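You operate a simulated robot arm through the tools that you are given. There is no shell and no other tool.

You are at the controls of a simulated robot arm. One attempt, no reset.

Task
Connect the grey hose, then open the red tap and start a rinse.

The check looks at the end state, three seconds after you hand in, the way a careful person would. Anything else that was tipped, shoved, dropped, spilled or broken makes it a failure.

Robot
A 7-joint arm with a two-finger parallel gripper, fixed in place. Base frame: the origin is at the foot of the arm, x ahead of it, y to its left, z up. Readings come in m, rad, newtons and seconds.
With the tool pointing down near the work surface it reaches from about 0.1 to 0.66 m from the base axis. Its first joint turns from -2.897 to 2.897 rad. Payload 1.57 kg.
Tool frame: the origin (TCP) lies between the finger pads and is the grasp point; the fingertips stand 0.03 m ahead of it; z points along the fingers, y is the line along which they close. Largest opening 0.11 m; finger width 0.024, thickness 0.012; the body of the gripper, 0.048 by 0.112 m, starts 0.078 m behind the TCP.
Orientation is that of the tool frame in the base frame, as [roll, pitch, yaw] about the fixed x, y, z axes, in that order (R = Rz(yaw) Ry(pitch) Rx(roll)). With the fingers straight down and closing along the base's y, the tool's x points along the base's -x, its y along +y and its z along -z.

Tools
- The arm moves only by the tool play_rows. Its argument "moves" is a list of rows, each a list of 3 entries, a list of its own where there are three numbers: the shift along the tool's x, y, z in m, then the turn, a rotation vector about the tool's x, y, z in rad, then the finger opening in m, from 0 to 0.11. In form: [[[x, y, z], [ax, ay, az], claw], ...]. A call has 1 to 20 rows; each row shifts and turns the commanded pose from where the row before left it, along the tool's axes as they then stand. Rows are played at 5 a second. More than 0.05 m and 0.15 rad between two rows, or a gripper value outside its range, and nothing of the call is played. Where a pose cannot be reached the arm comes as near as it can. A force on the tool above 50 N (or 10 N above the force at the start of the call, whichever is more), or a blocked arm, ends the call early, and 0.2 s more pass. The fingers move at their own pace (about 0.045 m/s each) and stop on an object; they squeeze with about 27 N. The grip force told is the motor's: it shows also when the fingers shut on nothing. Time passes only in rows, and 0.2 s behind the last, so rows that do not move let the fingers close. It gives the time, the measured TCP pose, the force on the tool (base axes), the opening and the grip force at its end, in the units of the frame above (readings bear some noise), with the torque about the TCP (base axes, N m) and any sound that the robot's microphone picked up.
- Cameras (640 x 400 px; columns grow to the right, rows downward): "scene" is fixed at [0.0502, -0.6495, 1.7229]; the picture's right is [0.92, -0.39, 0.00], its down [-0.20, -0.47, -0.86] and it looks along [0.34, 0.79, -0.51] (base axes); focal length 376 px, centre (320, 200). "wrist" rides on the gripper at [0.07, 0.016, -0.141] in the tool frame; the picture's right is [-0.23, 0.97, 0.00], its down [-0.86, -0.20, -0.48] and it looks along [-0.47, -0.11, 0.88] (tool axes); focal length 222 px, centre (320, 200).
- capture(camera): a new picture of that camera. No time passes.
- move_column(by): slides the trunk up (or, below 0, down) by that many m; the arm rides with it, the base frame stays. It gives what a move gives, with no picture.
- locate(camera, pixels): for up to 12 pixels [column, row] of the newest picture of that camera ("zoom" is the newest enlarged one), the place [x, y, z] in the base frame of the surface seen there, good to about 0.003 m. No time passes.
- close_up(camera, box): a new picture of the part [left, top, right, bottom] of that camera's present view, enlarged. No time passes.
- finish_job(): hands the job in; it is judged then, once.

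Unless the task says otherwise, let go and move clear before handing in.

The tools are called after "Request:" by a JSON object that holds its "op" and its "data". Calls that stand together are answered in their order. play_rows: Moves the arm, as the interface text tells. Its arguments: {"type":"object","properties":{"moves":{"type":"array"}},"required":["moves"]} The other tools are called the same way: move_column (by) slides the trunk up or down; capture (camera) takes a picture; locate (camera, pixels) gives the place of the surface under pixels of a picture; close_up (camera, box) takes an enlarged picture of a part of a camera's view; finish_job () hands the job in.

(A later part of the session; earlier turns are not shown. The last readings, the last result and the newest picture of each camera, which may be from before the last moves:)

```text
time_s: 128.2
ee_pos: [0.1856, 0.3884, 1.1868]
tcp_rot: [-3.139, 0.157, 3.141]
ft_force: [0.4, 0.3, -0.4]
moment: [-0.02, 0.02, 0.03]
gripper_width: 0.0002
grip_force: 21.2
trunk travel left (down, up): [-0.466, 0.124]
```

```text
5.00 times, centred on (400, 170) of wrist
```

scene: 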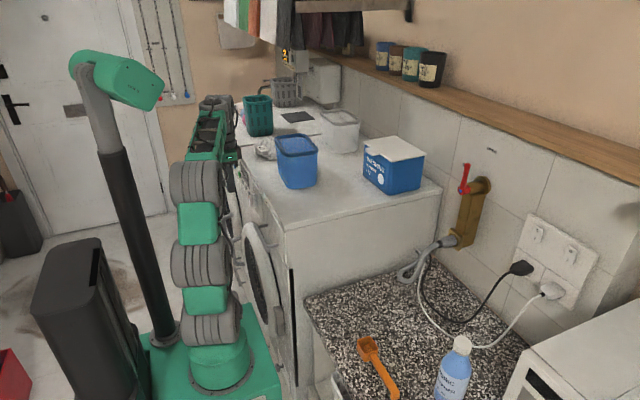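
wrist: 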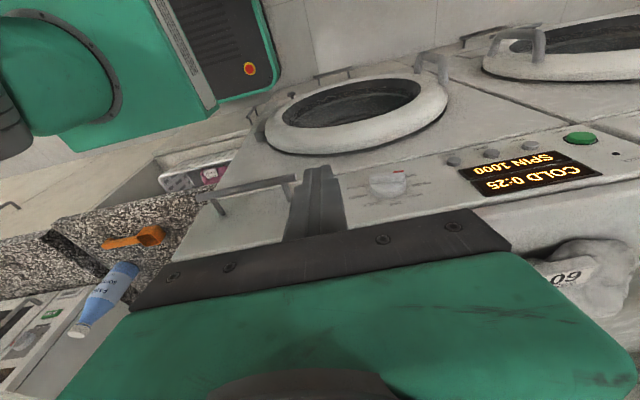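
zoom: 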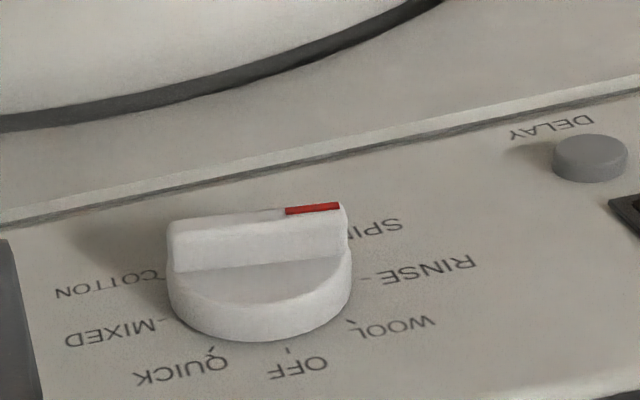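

The display has come on, so the washer has power. I'll read it and check the pointer against RINSE.

Request:
{"op": "close_up", "data": {"camera": "wrist", "box": [440, 120, 630, 220]}}

Request:
{"op": "close_up", "data": {"camera": "wrist", "box": [370, 160, 430, 200]}}

Request:
{"op": "locate", "data": {"camera": "wrist", "pixels": [[580, 138], [570, 141], [592, 137], [580, 132], [580, 144], [617, 153], [520, 148], [560, 165], [590, 160], [600, 180]]}}

```text
3.37 times, centred on (535, 170) of wrist
```

zoom: 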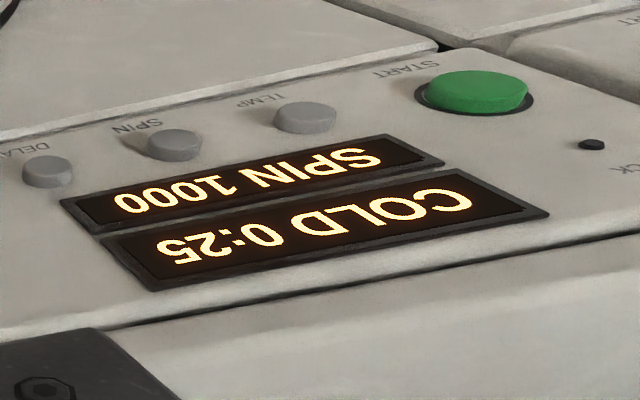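

```text
10.00 times, centred on (400, 180) of wrist
```

zoom: 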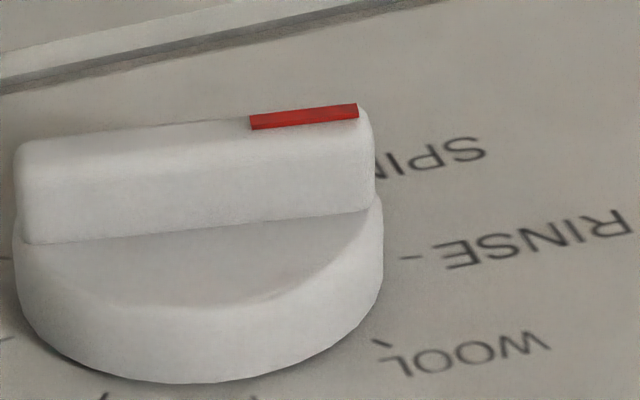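

```text
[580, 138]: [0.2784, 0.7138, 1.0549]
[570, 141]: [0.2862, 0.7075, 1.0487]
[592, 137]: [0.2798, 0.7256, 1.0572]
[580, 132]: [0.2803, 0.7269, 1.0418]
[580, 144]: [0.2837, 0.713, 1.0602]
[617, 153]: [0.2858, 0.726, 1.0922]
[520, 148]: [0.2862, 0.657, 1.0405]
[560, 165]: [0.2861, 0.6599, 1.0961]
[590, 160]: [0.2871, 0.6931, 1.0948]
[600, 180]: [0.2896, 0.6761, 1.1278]
```

The pointer lines up with the RINSE tick and the display shows COLD 0:25 / SPIN 1000. Next is the green START button at about (0.278,0.717,1.0525); I'll check the glove near it for clearance.

Request:
{"op": "locate", "data": {"camera": "wrist", "pixels": [[575, 275], [560, 260], [600, 270], [545, 265], [620, 265], [560, 250], [600, 245], [540, 280]]}}

Request:
{"op": "locate", "data": {"camera": "scene", "pixels": [[262, 147], [257, 150], [270, 142], [258, 157], [265, 157], [241, 165], [238, 150], [243, 175]]}}

Request:
{"op": "move_column", "data": {"by": -0.08}}

```text
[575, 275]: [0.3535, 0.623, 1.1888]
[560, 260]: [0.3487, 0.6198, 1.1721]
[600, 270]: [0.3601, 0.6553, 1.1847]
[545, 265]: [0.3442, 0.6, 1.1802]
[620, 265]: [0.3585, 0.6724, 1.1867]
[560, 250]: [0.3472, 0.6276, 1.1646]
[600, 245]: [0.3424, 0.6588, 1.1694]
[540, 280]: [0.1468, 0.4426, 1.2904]
```

```text
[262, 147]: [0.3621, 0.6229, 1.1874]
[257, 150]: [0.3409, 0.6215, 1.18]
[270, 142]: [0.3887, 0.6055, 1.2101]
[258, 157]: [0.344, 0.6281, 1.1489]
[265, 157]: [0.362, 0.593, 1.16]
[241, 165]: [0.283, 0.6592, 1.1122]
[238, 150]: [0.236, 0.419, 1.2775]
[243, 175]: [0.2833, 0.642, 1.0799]
```

```text
time_s: 129.3
ee_pos: [0.1868, 0.388, 1.1084]
tcp_rot: [-3.139, 0.156, -3.141]
ft_force: [-0.7, -0.3, 0.1]
moment: [-0.01, 0.02, 0.04]
gripper_width: 0.0002
grip_force: 21.6
trunk travel left (down, up): [-0.386, 0.204]
```

The glove is well clear (x≥0.338). With the trunk lowered, I'll move along in front of the panel and lean the tool toward +y for reach.

Request:
{"op": "play_rows", "data": {"moves": [[[0, 0.04, -0.005], [0, -0.044, 0], 0.0], [[0, 0.04, 0], [-0.12, 0, 0], 0.0], [[0, 0.0397, 0.0048], [-0.12, 0, 0], 0.0], [[0, 0.0388, 0.0095], [-0.12, 0, 0], 0.0], [[0, 0.0374, 0.0141], [-0.12, 0, 0], 0.0], [[0, 0.0355, 0.0185], [0, 0, 0], 0.0]]}}

Request:
{"op": "capture", "data": {"camera": "scene"}}

Request:
{"op": "capture", "data": {"camera": "wrist"}}

```text
time_s: 130.7
ee_pos: [0.1855, 0.6394, 1.1248]
tcp_rot: [2.661, 0.201, -3.14]
ft_force: [0.8, 0.3, 0.2]
moment: [-0.03, 0.03, -0.03]
gripper_width: 0.0
grip_force: 21.7
out of reach, approached as far as the arm can: row 5
trunk travel left (down, up): [-0.386, 0.204]
```

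```text
taken
```

scene: 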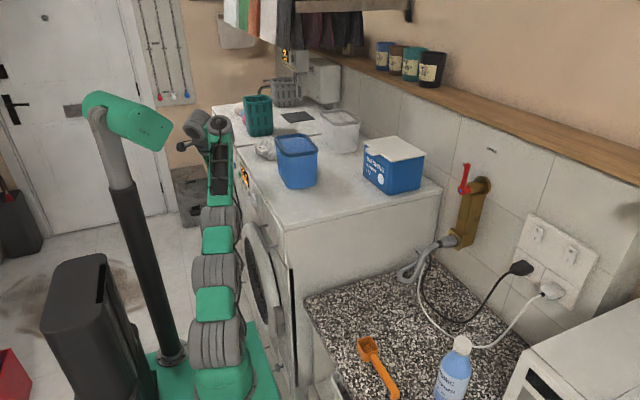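

```text
taken
```

wrist: 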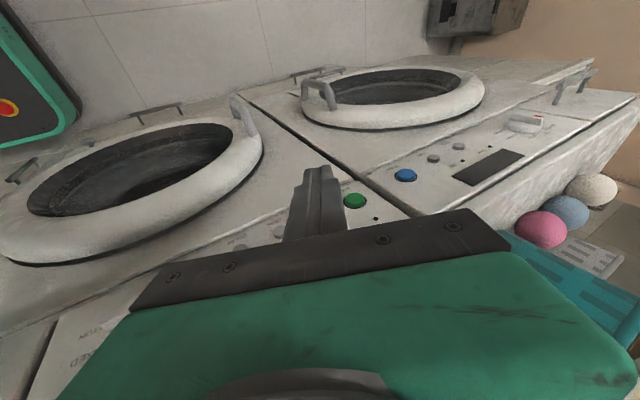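

The START button is visible beside the fingertips (355,200). I'll move to a pre-press pose about 2.5 cm in front of it.

Request:
{"op": "play_rows", "data": {"moves": [[[-0.0094, 0.0075, 0.0224], [0, 0, 0], 0.0], [[-0.0094, 0.0075, 0.0224], [0, 0, 0], 0.0], [[-0.0094, 0.0075, 0.0224], [0, 0, 0], 0.0], [[-0.0094, 0.0075, 0.0224], [0, 0, 0], 0.0]]}}

Request:
{"op": "capture", "data": {"camera": "scene"}}

Request:
{"op": "capture", "data": {"camera": "wrist"}}

Request:
{"op": "close_up", "data": {"camera": "wrist", "box": [270, 140, 430, 240]}}

```text
time_s: 131.7
ee_pos: [0.2224, 0.6842, 1.0774]
tcp_rot: [2.663, 0.2, -3.137]
ft_force: [0.2, -0.4, -0.3]
moment: [0.0, -0.03, -0.02]
gripper_width: 0.0
grip_force: 21.2
out of reach, approached as far as the arm can: row 3, 4
trunk travel left (down, up): [-0.386, 0.204]
```

```text
taken
```

scene: 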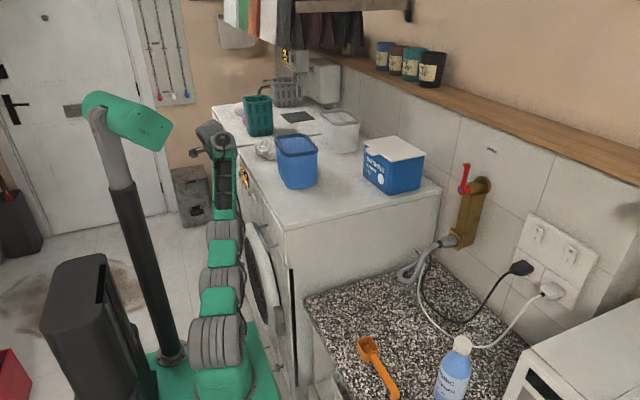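

```text
taken
```

wrist: 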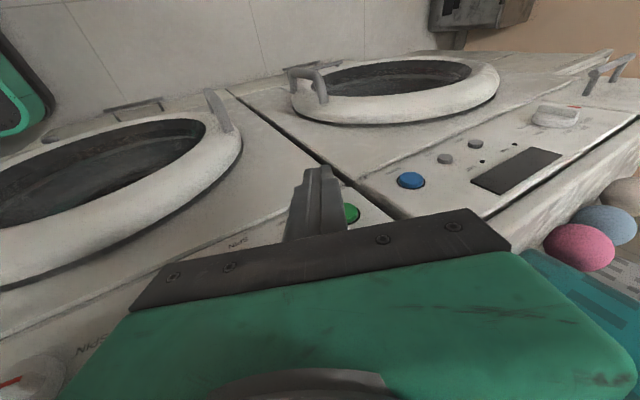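

```text
4.00 times, centred on (350, 190) of wrist
```

zoom: 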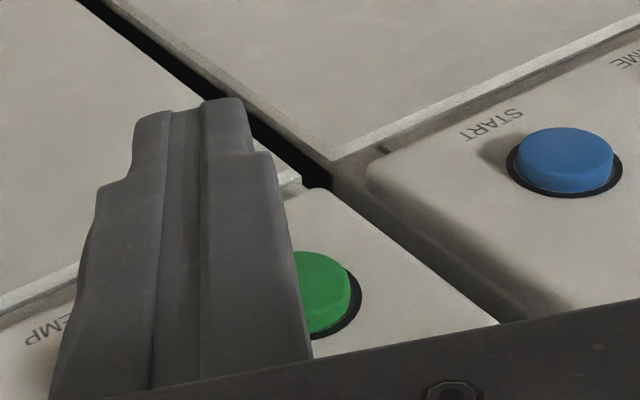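

The solver hits a limit at this trunk height. I'll lower the trunk 3 cm and retry the approach.

Request:
{"op": "move_column", "data": {"by": -0.03}}

Request:
{"op": "play_rows", "data": {"moves": [[[-0.0022, 0.0088, -0.0073], [0, 0, 0], 0.0], [[-0.0053, 0.0115, -0.0013], [0, 0, 0], 0.0], [[-0.0053, 0.0115, -0.0013], [0, 0, 0], 0.0]]}}

Request:
{"op": "close_up", "data": {"camera": "wrist", "box": [270, 140, 430, 240]}}

```text
time_s: 132.5
ee_pos: [0.2221, 0.6837, 1.046]
tcp_rot: [2.663, 0.198, -3.14]
ft_force: [0.3, -0.9, -0.6]
moment: [0.01, -0.01, 0.02]
gripper_width: 0.0002
grip_force: 21.2
trunk travel left (down, up): [-0.356, 0.234]
```

```text
time_s: 133.3
ee_pos: [0.2061, 0.698, 1.0657]
tcp_rot: [2.654, 0.149, -3.114]
ft_force: [0.2, 0.5, 0.1]
moment: [-0.01, 0.0, 0.01]
gripper_width: 0.0
grip_force: 20.9
out of reach, approached as far as the arm can: row 1, 2, 3
trunk travel left (down, up): [-0.356, 0.234]
```

```text
4.00 times, centred on (350, 190) of wrist
```

zoom: 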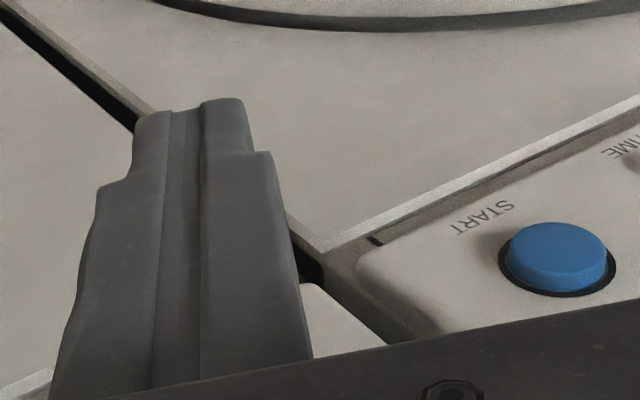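

Request:
{"op": "capture", "data": {"camera": "scene"}}

Request:
{"op": "close_up", "data": {"camera": "scene", "box": [170, 100, 280, 220]}}

Request:
{"op": "capture", "data": {"camera": "wrist"}}

```text
taken
```

scene: 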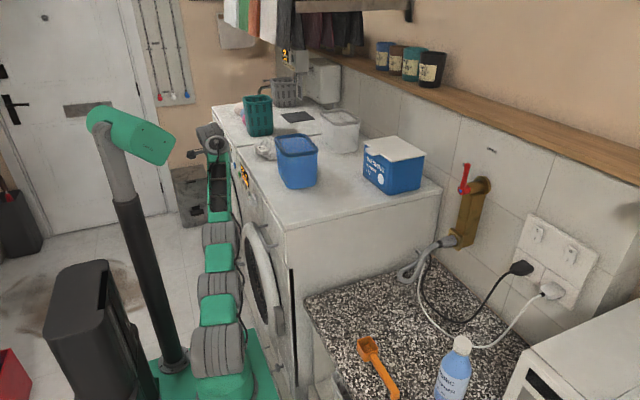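

```text
3.33 times, centred on (225, 160) of scene
```

zoom: 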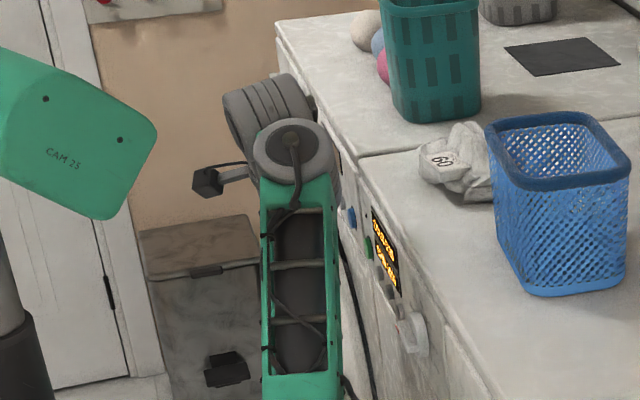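

```text
taken
```

wrist: 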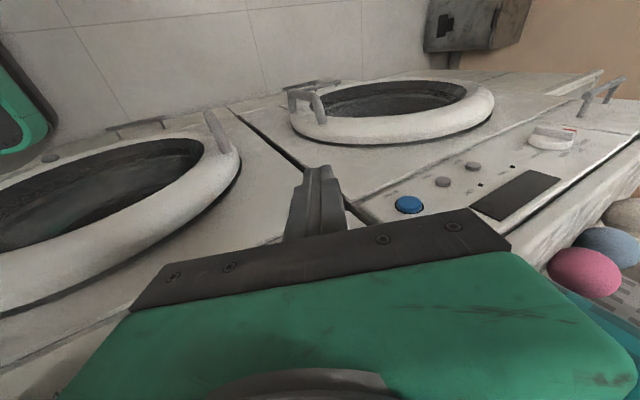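

The wrist has flipped to the wrong side, with the forearm close to the panel. I'll back out, unroll, and re-approach with a higher trunk and less lean so the arm stays straight.

Request:
{"op": "locate", "data": {"camera": "scene", "pixels": [[217, 185], [230, 180], [228, 195], [215, 150], [232, 210], [222, 232], [200, 130], [238, 245]]}}

Request:
{"op": "play_rows", "data": {"moves": [[[0.005, -0.02, -0.03], [0, 0, 0], 0.0], [[0.005, -0.02, -0.03], [0, 0, 0], 0.0], [[0.005, -0.03, -0.02], [0.08, 0, 0], 0.0], [[0.0, -0.03, -0.015], [0.1, 0, 0], 0.0], [[0.0, -0.03, -0.01], [0.1, 0, 0], 0.0], [[0.0, -0.03, -0.005], [0.1, 0, 0], 0.0], [[0.0, -0.03, 0], [0.1, 0, 0], 0.0]]}}

Request:
{"op": "capture", "data": {"camera": "scene"}}

```text
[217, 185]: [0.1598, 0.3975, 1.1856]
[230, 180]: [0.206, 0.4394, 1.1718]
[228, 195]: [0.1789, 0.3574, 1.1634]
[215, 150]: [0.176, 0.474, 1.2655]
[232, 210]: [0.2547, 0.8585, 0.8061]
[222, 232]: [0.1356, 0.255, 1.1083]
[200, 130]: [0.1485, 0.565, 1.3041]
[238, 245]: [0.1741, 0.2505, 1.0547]
```

```text
time_s: 134.9
ee_pos: [0.2013, 0.468, 1.0989]
tcp_rot: [-3.138, 0.199, -3.139]
ft_force: [-0.1, 0.0, -1.0]
moment: [0.0, 0.02, -0.01]
gripper_width: 0.0001
grip_force: 21.6
trunk travel left (down, up): [-0.356, 0.234]
```

```text
taken
```

scene: 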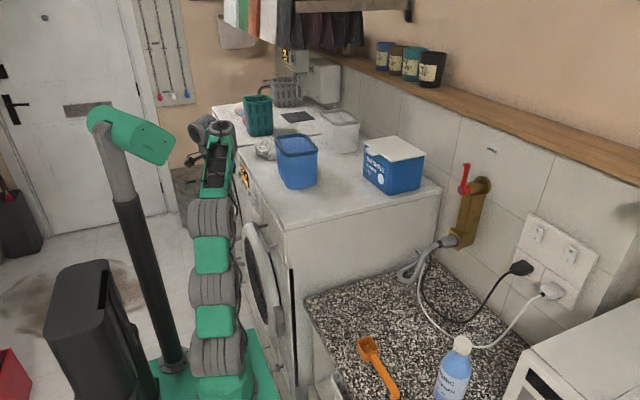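

Request:
{"op": "play_rows", "data": {"moves": [[[0.01, -0.005, -0.02], [0, 0.05, 0], 0.0], [[0.01, -0.005, -0.02], [0, 0.05, 0], 0.0], [[0.01, -0.005, -0.02], [0, 0.05, 0], 0.0], [[0.01, -0.005, -0.02], [0, 0.05, 0], 0.0]]}}

Request:
{"op": "move_column", "data": {"by": 0.11}}

Request:
{"op": "capture", "data": {"camera": "scene"}}

Request:
{"op": "close_up", "data": {"camera": "scene", "box": [160, 60, 300, 220]}}

```text
time_s: 135.9
ee_pos: [0.1511, 0.4471, 1.1736]
tcp_rot: [3.14, -0.002, -3.137]
ft_force: [-0.3, -0.4, 0.1]
moment: [-0.03, 0.01, -0.01]
gripper_width: 0.0
grip_force: 21.7
trunk travel left (down, up): [-0.356, 0.234]
```

```text
time_s: 137.3
ee_pos: [0.1514, 0.4471, 1.2825]
tcp_rot: [-3.14, -0.002, -3.137]
ft_force: [-0.1, -0.1, 0.3]
moment: [0.0, -0.02, 0.03]
gripper_width: 0.0002
grip_force: 22.1
trunk travel left (down, up): [-0.466, 0.124]
```

```text
taken
```

scene: 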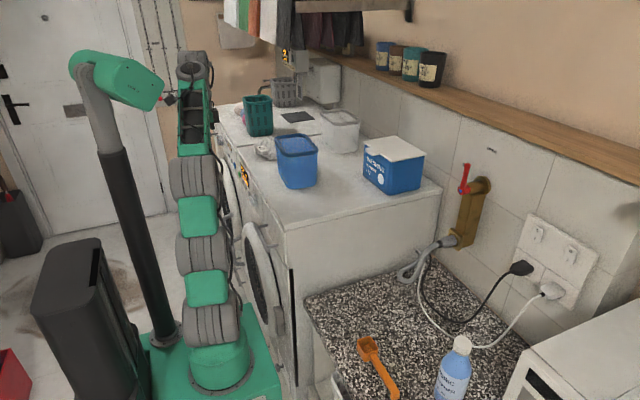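

```text
2.50 times, centred on (230, 140) of scene
```

zoom: 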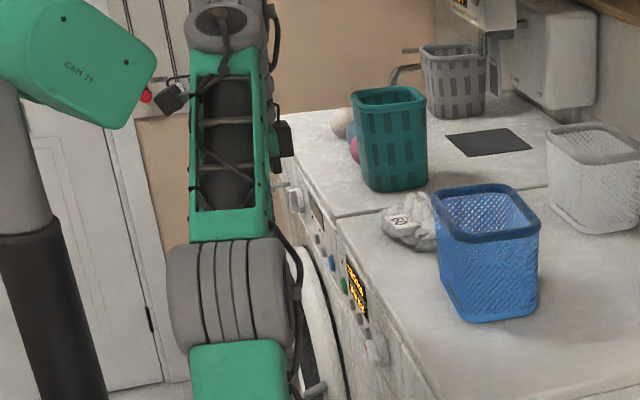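

The wrist is planar again. I'll raise the trunk 2 cm and move outward along a high path so the arm stays straight, leaning gradually.

Request:
{"op": "move_column", "data": {"by": 0.02}}

Request:
{"op": "play_rows", "data": {"moves": [[[-0.0097, 0.0346, 0.0205], [-0.04, -0.012, 0], 0.0], [[-0.0097, 0.0338, 0.0219], [-0.04, -0.012, 0], 0.0], [[-0.0097, 0.0328, 0.0232], [-0.04, -0.012, 0], 0.0], [[-0.0097, 0.0319, 0.0245], [-0.04, -0.012, 0], 0.0], [[-0.0097, 0.0309, 0.0257], [-0.04, -0.012, 0], 0.0]]}}

Request:
{"op": "capture", "data": {"camera": "scene"}}

Request:
{"op": "close_up", "data": {"camera": "scene", "box": [160, 60, 300, 220]}}

```text
time_s: 138.0
ee_pos: [0.1511, 0.4466, 1.3022]
tcp_rot: [-3.14, 0.001, -3.139]
ft_force: [0.0, 0.2, 0.1]
moment: [0.01, -0.01, -0.01]
gripper_width: 0.0
grip_force: 21.5
trunk travel left (down, up): [-0.486, 0.104]
```

```text
time_s: 139.2
ee_pos: [0.2028, 0.6199, 1.2013]
tcp_rot: [2.941, 0.06, 3.14]
ft_force: [-0.7, -0.5, 0.5]
moment: [-0.03, 0.0, 0.03]
gripper_width: 0.0001
grip_force: 21.2
trunk travel left (down, up): [-0.486, 0.104]
```

```text
taken
```

scene: 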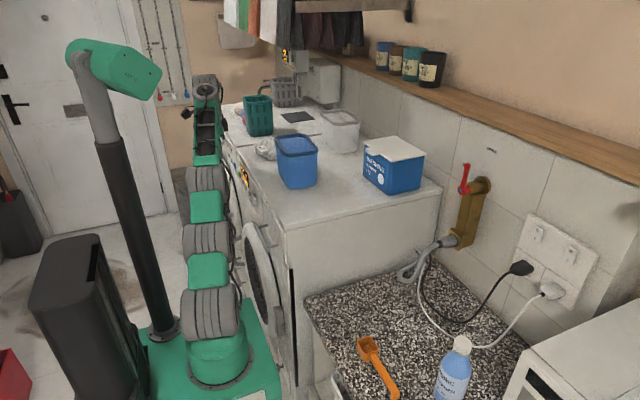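

```text
2.50 times, centred on (230, 140) of scene
```

zoom: 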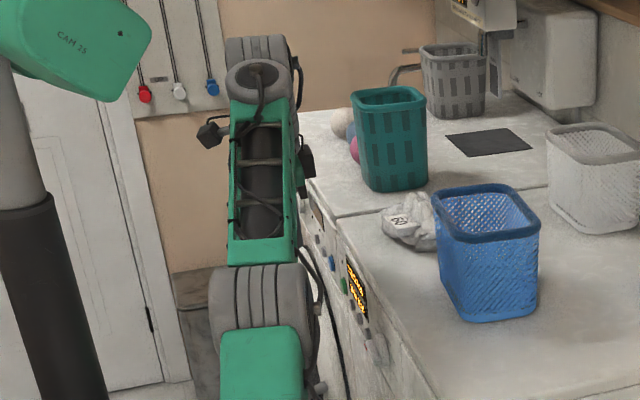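

Planar and within reach. Continuing down to the pre-press pose in front of START.

Request:
{"op": "play_rows", "data": {"moves": [[[-0.005, 0.0133, 0.0353], [-0.028, -0.014, 0], 0.0], [[-0.0048, 0.0124, 0.0356], [-0.028, -0.014, 0], 0.0], [[-0.0046, 0.0114, 0.036], [-0.028, -0.014, 0], 0.0], [[-0.0044, 0.0104, 0.0362], [-0.028, -0.014, 0], 0.0]]}}

Request:
{"op": "capture", "data": {"camera": "wrist"}}

Request:
{"op": "close_up", "data": {"camera": "wrist", "box": [270, 140, 430, 240]}}

Request:
{"op": "close_up", "data": {"camera": "scene", "box": [160, 80, 300, 240]}}

```text
time_s: 140.2
ee_pos: [0.2266, 0.693, 1.0767]
tcp_rot: [2.827, 0.11, 3.126]
ft_force: [-0.8, 0.7, 0.2]
moment: [-0.01, 0.0, 0.01]
gripper_width: 0.0001
grip_force: 21.2
out of reach, approached as far as the arm can: row 4
trunk travel left (down, up): [-0.486, 0.104]
```

```text
taken
```

wrist: 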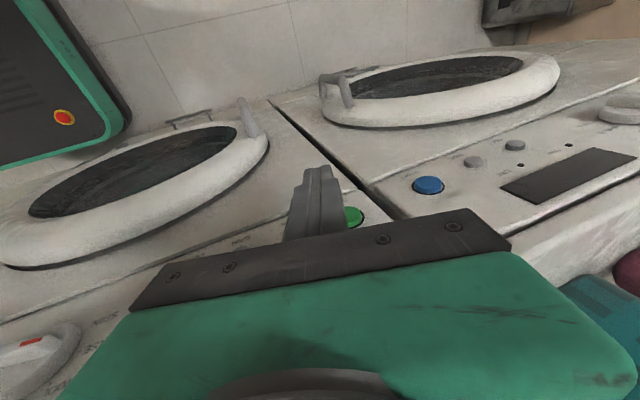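

```text
4.00 times, centred on (350, 190) of wrist
```

zoom: 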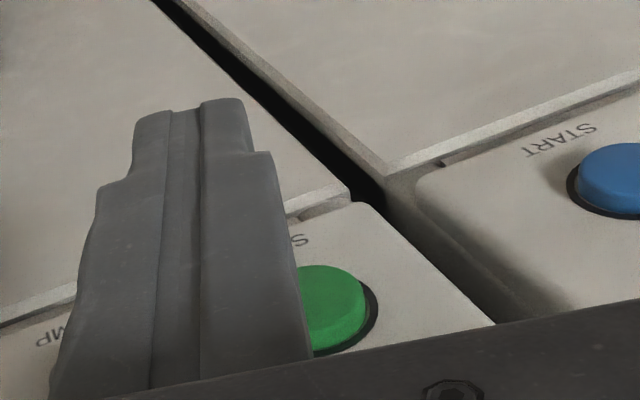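

```text
2.50 times, centred on (230, 160) of scene
```

zoom: 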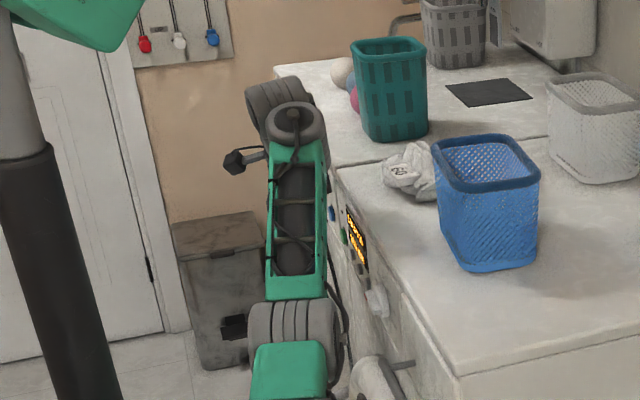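

The fingers need ~1 cm more in +y. I'll lower the trunk 3 cm for joint room and bring the hand back up and out.

Request:
{"op": "move_column", "data": {"by": -0.03}}

Request:
{"op": "play_rows", "data": {"moves": [[[0, 0.0068, -0.011], [0, 0, 0], 0.0], [[0, 0.0102, -0.0075], [0, 0, 0], 0.0]]}}

Request:
{"op": "close_up", "data": {"camera": "wrist", "box": [270, 140, 430, 240]}}

```text
time_s: 140.9
ee_pos: [0.2272, 0.6942, 1.0453]
tcp_rot: [2.829, 0.11, 3.125]
ft_force: [1.0, -0.7, 0.0]
moment: [0.02, 0.01, 0.0]
gripper_width: 0.0
grip_force: 21.1
trunk travel left (down, up): [-0.456, 0.134]
```

```text
time_s: 141.5
ee_pos: [0.2132, 0.6894, 1.0632]
tcp_rot: [2.827, 0.112, 3.125]
ft_force: [0.0, -0.7, -0.5]
moment: [0.02, 0.03, -0.02]
gripper_width: 0.0
grip_force: 21.6
out of reach, approached as far as the arm can: row 1, 2
trunk travel left (down, up): [-0.456, 0.134]
```

```text
4.00 times, centred on (350, 190) of wrist
```

zoom: 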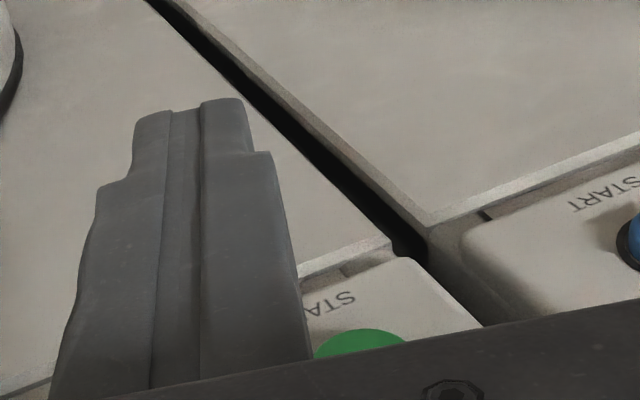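

Working through the geometry, START is at the very edge of reach with closed fingers. Opening the gripper and using the +y finger gains about 6 cm, so I'll back off, open up, and re-approach with a slight yaw so that finger leads.

Request:
{"op": "play_rows", "data": {"moves": [[[0, -0.012, -0.0277], [0, 0, 0], 0.0], [[0, -0.012, -0.0277], [0, 0, 0], 0.0], [[0, -0.012, -0.0277], [0, 0, 0], 0.05], [[0, -0.012, -0.0277], [0, 0, 0], 0.11], [[0, 0, 0], [0, 0, 0], 0.11]]}}

Request:
{"op": "move_column", "data": {"by": -0.025}}

Request:
{"op": "play_rows", "data": {"moves": [[[0, 0, 0], [0, -0.035, 0.1], 0.11], [[0, 0, 0], [0, -0.035, 0.1], 0.11], [[0, 0, 0], [0, 0, 0], 0.11]]}}

Request:
{"op": "capture", "data": {"camera": "wrist"}}

Request:
{"op": "close_up", "data": {"camera": "scene", "box": [160, 80, 300, 240]}}

```text
time_s: 142.7
ee_pos: [0.2061, 0.6373, 1.1657]
tcp_rot: [2.83, 0.111, 3.124]
ft_force: [-0.1, -0.6, -0.7]
moment: [-0.01, 0.0, 0.0]
gripper_width: 0.066
grip_force: 0.0
out of reach, approached as far as the arm can: row 1, 2, 3, 4
trunk travel left (down, up): [-0.456, 0.134]
```

```text
time_s: 143.4
ee_pos: [0.2069, 0.6393, 1.1425]
tcp_rot: [2.831, 0.112, 3.126]
ft_force: [0.4, -0.5, 0.1]
moment: [-0.02, -0.01, 0.01]
gripper_width: 0.1101
grip_force: 0.0
trunk travel left (down, up): [-0.431, 0.159]
```

```text
time_s: 144.2
ee_pos: [0.2057, 0.6381, 1.1409]
tcp_rot: [2.807, 0.116, 2.912]
ft_force: [0.4, -0.3, -0.4]
moment: [0.02, 0.0, 0.0]
gripper_width: 0.1099
grip_force: 0.1
trunk travel left (down, up): [-0.431, 0.159]
```

```text
taken
```

wrist: 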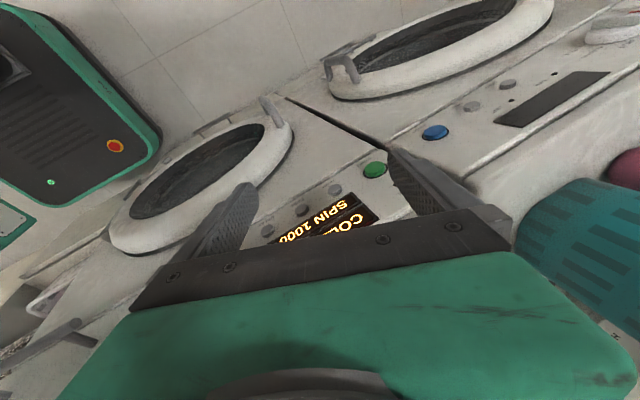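

```text
2.50 times, centred on (230, 160) of scene
```

zoom: 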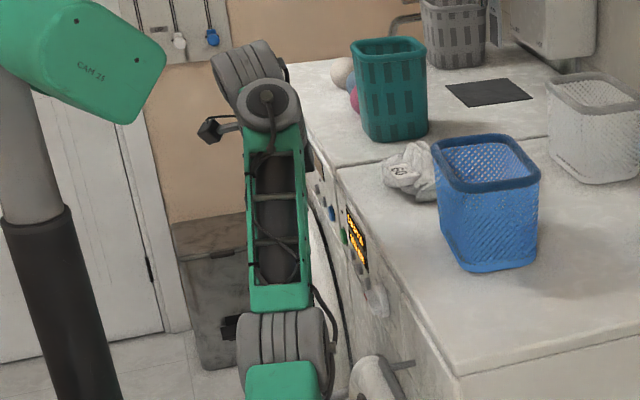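

The +y finger is now near START (375,170) in the wrist view. I'll descend toward the pre-contact point.

Request:
{"op": "play_rows", "data": {"moves": [[[-0.0026, -0.0018, 0.0235], [0, 0, 0], 0.11], [[-0.0026, -0.0018, 0.0235], [0, 0, 0], 0.11], [[-0.0026, -0.0018, 0.0235], [0, 0, 0], 0.11], [[-0.0026, -0.0018, 0.0235], [0, 0, 0], 0.11]]}}

Request:
{"op": "capture", "data": {"camera": "wrist"}}

Request:
{"op": "close_up", "data": {"camera": "wrist", "box": [330, 130, 490, 230]}}

Request:
{"op": "close_up", "data": {"camera": "scene", "box": [160, 80, 300, 240]}}

```text
time_s: 145.2
ee_pos: [0.2336, 0.6672, 1.0498]
tcp_rot: [2.805, 0.127, 2.908]
ft_force: [-0.3, 0.4, 0.9]
moment: [0.02, 0.02, 0.0]
gripper_width: 0.1101
grip_force: 0.0
out of reach, approached as far as the arm can: row 2, 4
trunk travel left (down, up): [-0.431, 0.159]
```

```text
taken
```

wrist: 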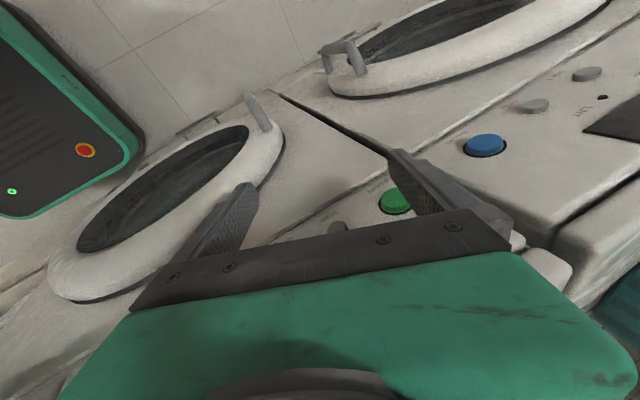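

```text
4.00 times, centred on (410, 180) of wrist
```

zoom: 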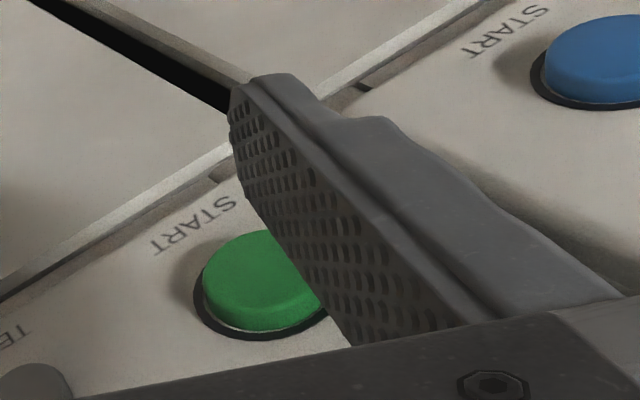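

```text
2.50 times, centred on (230, 160) of scene
```

zoom: 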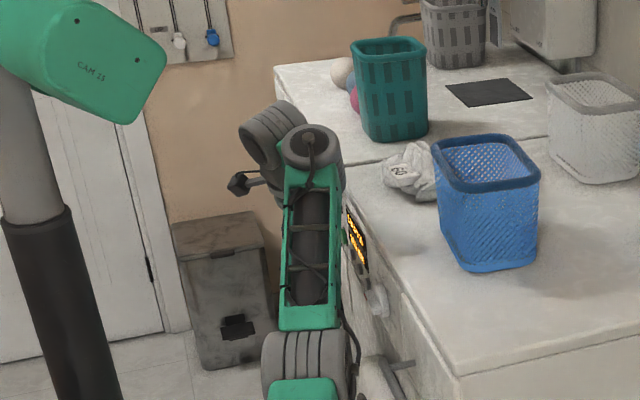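

The finger is about 1 cm too far in +y. I'll check how close the forearm is to the panel before shifting.

Request:
{"op": "locate", "data": {"camera": "scene", "pixels": [[236, 172], [234, 165], [232, 185], [228, 172], [237, 155], [234, 200], [236, 220], [243, 235]]}}

Request:
{"op": "play_rows", "data": {"moves": [[[0.0024, -0.0098, -0.0031], [0, 0, 0], 0.11]]}}

Request:
{"op": "close_up", "data": {"camera": "wrist", "box": [330, 130, 490, 230]}}

```text
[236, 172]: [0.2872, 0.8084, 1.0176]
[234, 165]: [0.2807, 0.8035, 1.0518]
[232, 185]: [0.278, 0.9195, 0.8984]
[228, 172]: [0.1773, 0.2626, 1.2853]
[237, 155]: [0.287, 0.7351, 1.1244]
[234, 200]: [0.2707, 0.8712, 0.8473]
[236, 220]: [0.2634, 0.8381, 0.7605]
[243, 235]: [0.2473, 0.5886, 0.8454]
```

```text
time_s: 145.6
ee_pos: [0.2288, 0.6571, 1.0477]
tcp_rot: [2.807, 0.114, 2.912]
ft_force: [-0.6, -0.5, -0.3]
moment: [0.01, -0.01, 0.04]
gripper_width: 0.1101
grip_force: 0.0
trunk travel left (down, up): [-0.431, 0.159]
```

```text
4.00 times, centred on (410, 180) of wrist
```

zoom: 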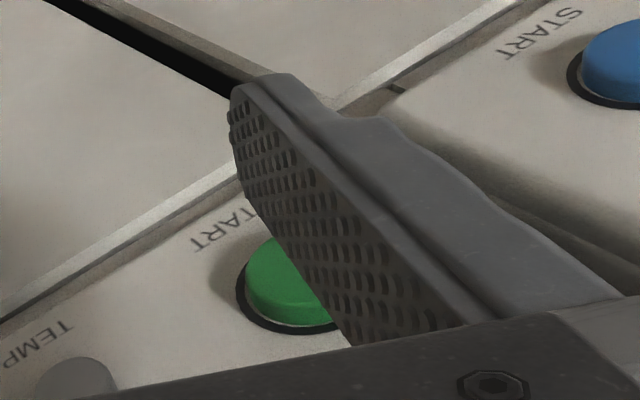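

Computed contact point on the finger is (0.255,0.7175,1.048), in line with START. I'll push straight +x in small steps.

Request:
{"op": "play_rows", "data": {"moves": [[[-0.0048, 0.0009, 0.0009], [0, 0, 0], 0.11], [[-0.0048, 0.0009, 0.0009], [0, 0, 0], 0.11], [[-0.0048, 0.0009, 0.0009], [0, 0, 0], 0.11]]}}

Request:
{"op": "close_up", "data": {"camera": "wrist", "box": [330, 130, 490, 230]}}

```text
time_s: 146.4
ee_pos: [0.2445, 0.6551, 1.0486]
tcp_rot: [2.808, 0.115, 2.913]
ft_force: [-0.2, -0.1, 0.2]
moment: [-0.04, -0.01, -0.02]
gripper_width: 0.1101
grip_force: 0.0
trunk travel left (down, up): [-0.431, 0.159]
```

```text
4.00 times, centred on (410, 180) of wrist
```

zoom: 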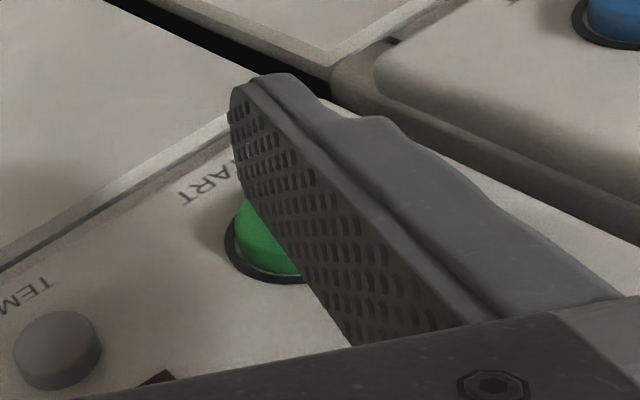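

Request:
{"op": "play_rows", "data": {"moves": [[[-0.0029, 0.0005, 0.0005], [0, 0, 0], 0.11], [[-0.0029, 0.0005, 0.0005], [0, 0, 0], 0.11]]}}

Request:
{"op": "play_rows", "data": {"moves": [[[-0.0019, 0.0004, 0.0004], [0, 0, 0], 0.11]]}}

Request:
{"op": "close_up", "data": {"camera": "wrist", "box": [330, 130, 490, 230]}}

```text
time_s: 147.0
ee_pos: [0.2502, 0.6575, 1.0483]
tcp_rot: [2.809, 0.114, 2.914]
ft_force: [-0.1, 0.3, 0.0]
moment: [0.0, 0.01, -0.02]
gripper_width: 0.1101
grip_force: 0.1
trunk travel left (down, up): [-0.431, 0.159]
```

```text
time_s: 147.4
ee_pos: [0.2517, 0.6562, 1.0476]
tcp_rot: [2.807, 0.115, 2.913]
ft_force: [-0.5, 0.5, 0.6]
moment: [0.04, 0.02, 0.01]
gripper_width: 0.11
grip_force: 0.0
trunk travel left (down, up): [-0.431, 0.159]
```

```text
4.00 times, centred on (410, 180) of wrist
```

zoom: 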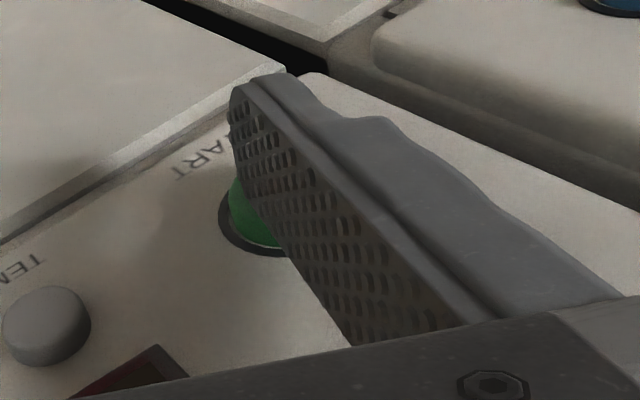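

Request:
{"op": "play_rows", "data": {"moves": [[[-0.0019, 0.0004, 0.0004], [0, 0, 0], 0.11]]}}

Request:
{"op": "play_rows", "data": {"moves": [[[-0.0019, 0.0004, 0.0004], [0, 0, 0], 0.11]]}}

Request:
{"op": "close_up", "data": {"camera": "wrist", "box": [330, 130, 490, 230]}}

```text
time_s: 147.8
ee_pos: [0.2532, 0.6564, 1.0476]
tcp_rot: [2.805, 0.113, 2.912]
ft_force: [-0.1, -0.1, 0.2]
moment: [-0.02, 0.02, 0.08]
gripper_width: 0.1097
grip_force: 0.0
trunk travel left (down, up): [-0.431, 0.159]
```

```text
time_s: 148.2
ee_pos: [0.2547, 0.6566, 1.0476]
tcp_rot: [2.806, 0.117, 2.915]
ft_force: [-2.4, -0.5, -1.7]
moment: [-0.05, 0.0, 0.14]
gripper_width: 0.1091
grip_force: 0.1
trunk travel left (down, up): [-0.431, 0.159]
heard: click
```

```text
4.00 times, centred on (410, 180) of wrist
```

zoom: 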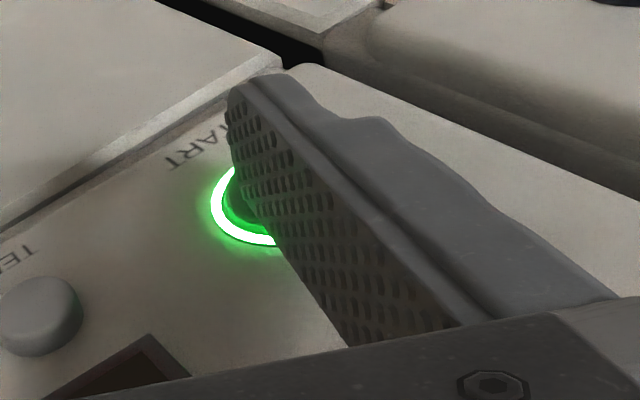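

A click was heard and START's ring lit green. I'll back straight off and check the display.

Request:
{"op": "play_rows", "data": {"moves": [[[0.0097, -0.0018, -0.0018], [0, 0, 0], 0.11], [[0.0193, -0.0036, -0.0036], [0, 0, 0], 0.11], [[0.015, -0.015, -0.02], [0, 0, 0], 0.11], [[0.005, -0.015, -0.03], [0, 0, 0], 0.11]]}}

Request:
{"op": "capture", "data": {"camera": "wrist"}}

Request:
{"op": "capture", "data": {"camera": "scene"}}

```text
time_s: 149.2
ee_pos: [0.1923, 0.6175, 1.0825]
tcp_rot: [2.806, 0.113, 2.911]
ft_force: [0.2, 1.2, 0.0]
moment: [-0.01, 0.03, -0.01]
gripper_width: 0.1099
grip_force: 0.1
trunk travel left (down, up): [-0.431, 0.159]
```

```text
taken
```

wrist: 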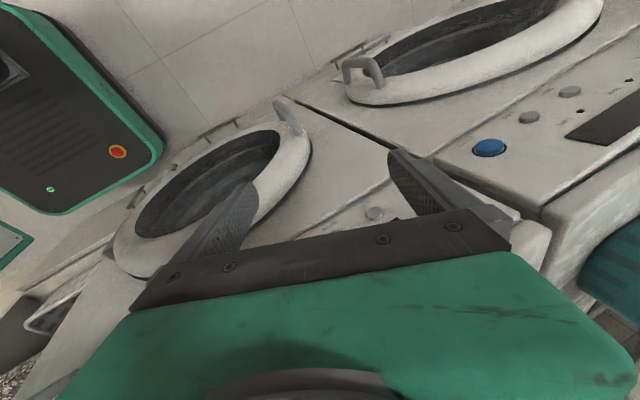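

```text
taken
```

scene: 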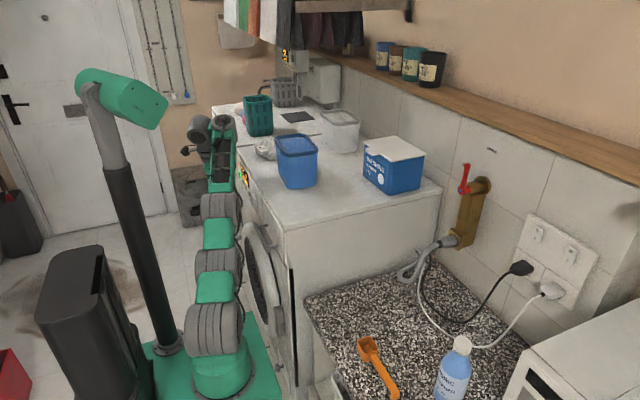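

Request:
{"op": "play_rows", "data": {"moves": [[[0.0, -0.0187, -0.0239], [0.055, 0, -0.038], 0.11], [[0.0, -0.0187, -0.0239], [0.055, 0, -0.038], 0.11], [[0.0, -0.022, -0.02], [0.055, 0, -0.038], 0.06], [[0.0, -0.025, -0.018], [0.055, 0, -0.038], 0.03], [[0.0, -0.025, -0.015], [0.055, 0, -0.038], 0.0], [[0.0, -0.025, -0.015], [0.055, 0, -0.038], 0.0], [[0.0, -0.025, -0.01], [0, 0, 0], 0.0]]}}

Request:
{"op": "capture", "data": {"camera": "wrist"}}

Request:
{"op": "capture", "data": {"camera": "scene"}}

```text
time_s: 150.8
ee_pos: [0.1572, 0.4407, 1.1832]
tcp_rot: [-3.114, 0.147, 3.138]
ft_force: [-0.1, 0.3, -0.5]
moment: [-0.01, 0.02, 0.0]
gripper_width: 0.0076
grip_force: 0.0
trunk travel left (down, up): [-0.431, 0.159]
```

```text
taken
```

wrist: 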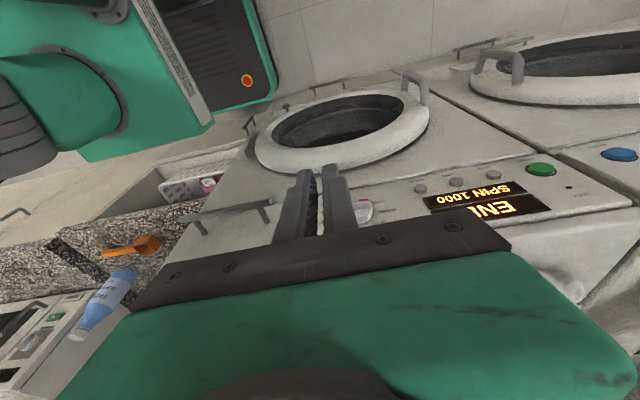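

```text
taken
```

scene: 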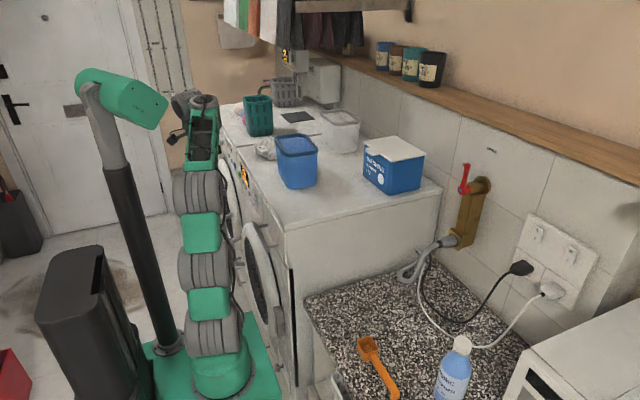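

The display has changed; I'll read it closely.

Request:
{"op": "close_up", "data": {"camera": "wrist", "box": [400, 150, 600, 240]}}

Request:
{"op": "close_up", "data": {"camera": "wrist", "box": [420, 175, 560, 225]}}

Request:
{"op": "close_up", "data": {"camera": "wrist", "box": [335, 190, 395, 230]}}

Request:
{"op": "close_up", "data": {"camera": "wrist", "box": [230, 60, 450, 180]}}

```text
3.20 times, centred on (500, 195) of wrist
```

zoom: 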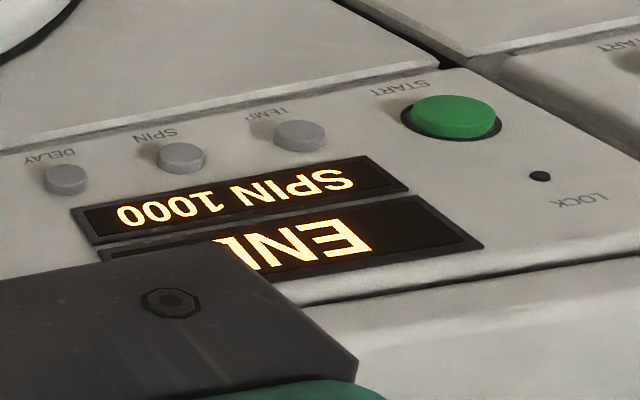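

```text
4.57 times, centred on (490, 200) of wrist
```

zoom: 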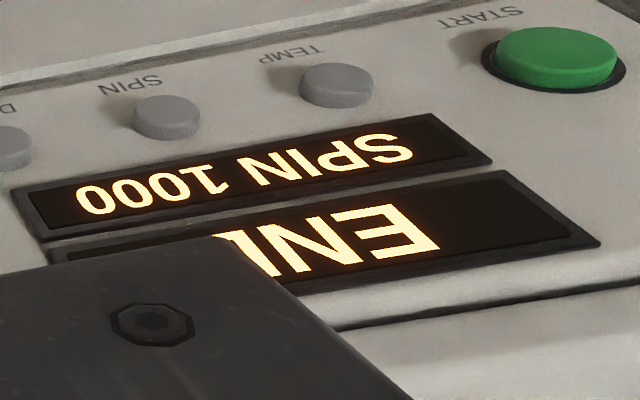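

```text
10.00 times, centred on (365, 210) of wrist
```

zoom: 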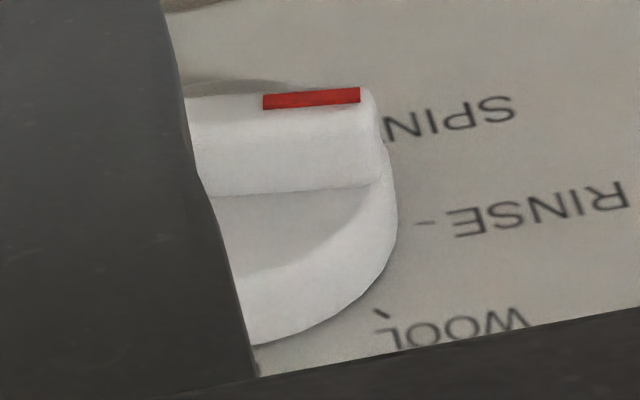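

```text
2.91 times, centred on (340, 120) of wrist
```

zoom: 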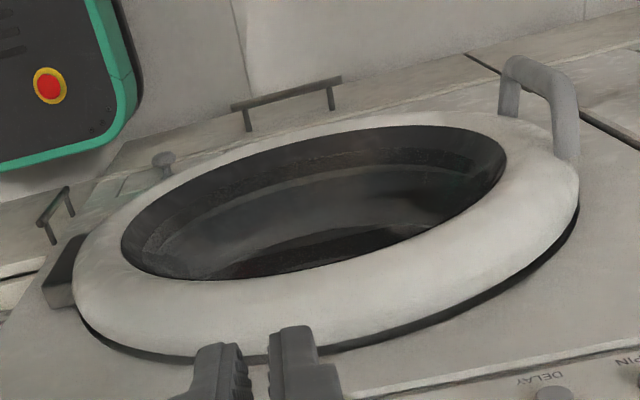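

The display appears to read "END", and START is unlit. I'll move the hand aside for a full view and see whether it changes with time.

Request:
{"op": "play_rows", "data": {"moves": [[[0.0, -0.03, -0.01], [0, 0, 0], 0.0], [[0.0, -0.03, -0.01], [0, -0.05, 0], 0.0]]}}

Request:
{"op": "capture", "data": {"camera": "wrist"}}

Request:
{"op": "close_up", "data": {"camera": "wrist", "box": [430, 110, 630, 220]}}

```text
time_s: 151.4
ee_pos: [0.1528, 0.3817, 1.2065]
tcp_rot: [-3.115, 0.2, 3.138]
ft_force: [-0.2, -0.5, 0.6]
moment: [0.03, -0.02, 0.0]
gripper_width: 0.0001
grip_force: 22.3
trunk travel left (down, up): [-0.431, 0.159]
```

```text
taken
```

wrist: 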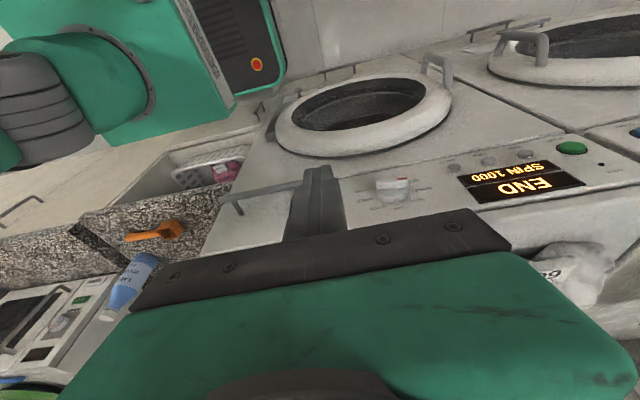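

```text
3.20 times, centred on (530, 165) of wrist
```

zoom: 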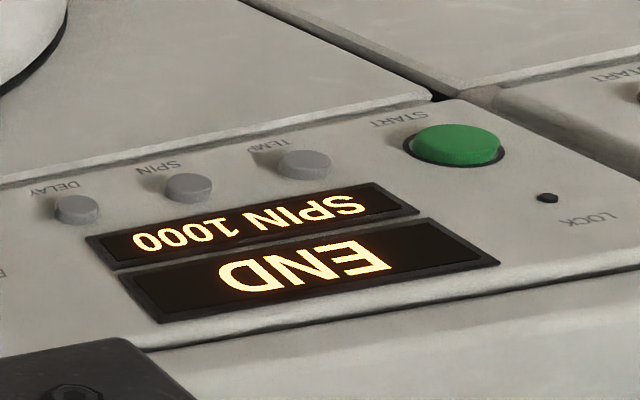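

The display reads "END" with SPIN 1000, so the cycle seems to have run through. I'll check the tap, hose and floor for any leak, and re-check the knob.

Request:
{"op": "capture", "data": {"camera": "scene"}}

Request:
{"op": "close_up", "data": {"camera": "scene", "box": [340, 200, 540, 330]}}

Request:
{"op": "close_up", "data": {"camera": "scene", "box": [430, 150, 510, 260]}}

Request:
{"op": "close_up", "data": {"camera": "wrist", "box": [350, 160, 450, 220]}}

Request:
{"op": "close_up", "data": {"camera": "wrist", "box": [240, 40, 480, 180]}}

Request:
{"op": "close_up", "data": {"camera": "scene", "box": [215, 130, 315, 230]}}

```text
taken
```

scene: 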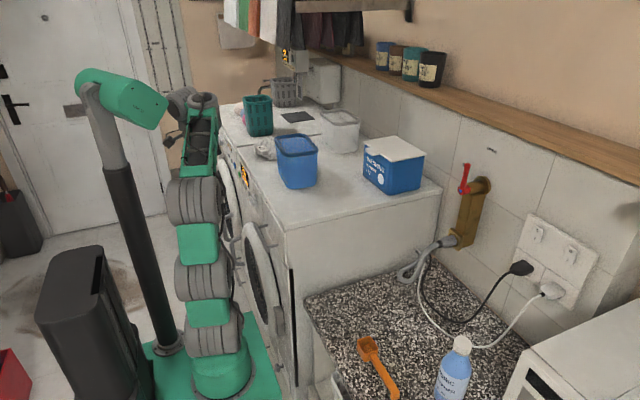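

```text
3.08 times, centred on (440, 265) of scene
```

zoom: 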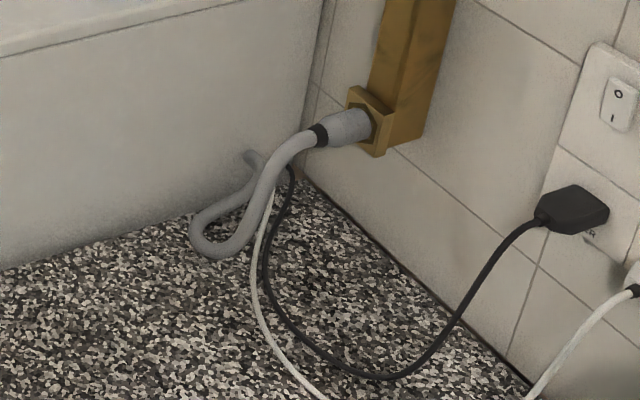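

```text
3.64 times, centred on (470, 205) of scene
```

zoom: 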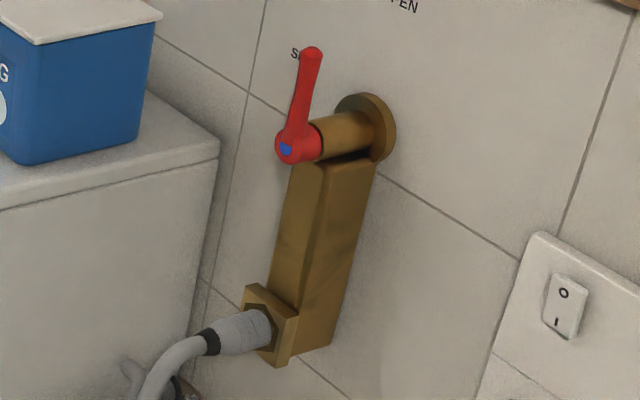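

```text
6.40 times, centred on (400, 190) of wrist
```

zoom: 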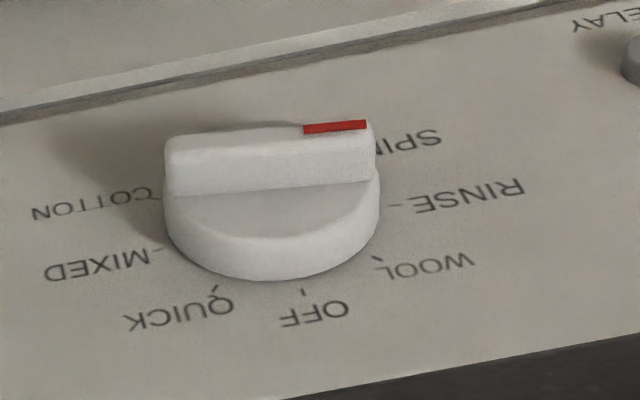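

```text
2.67 times, centred on (360, 110) of wrist
```

zoom: 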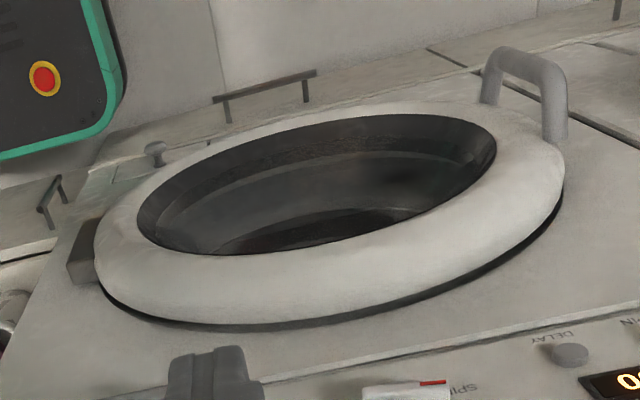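

```text
4.00 times, centred on (265, 180) of scene
```

zoom: 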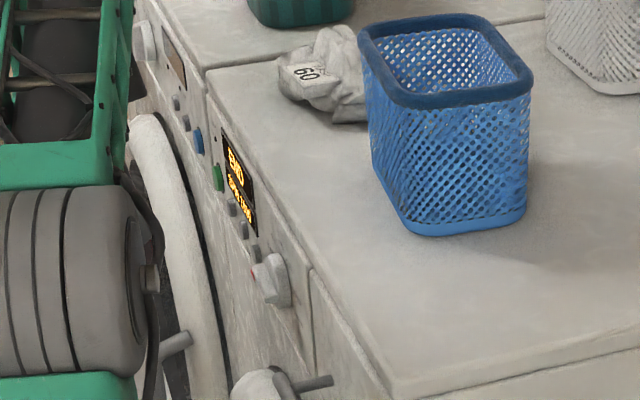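

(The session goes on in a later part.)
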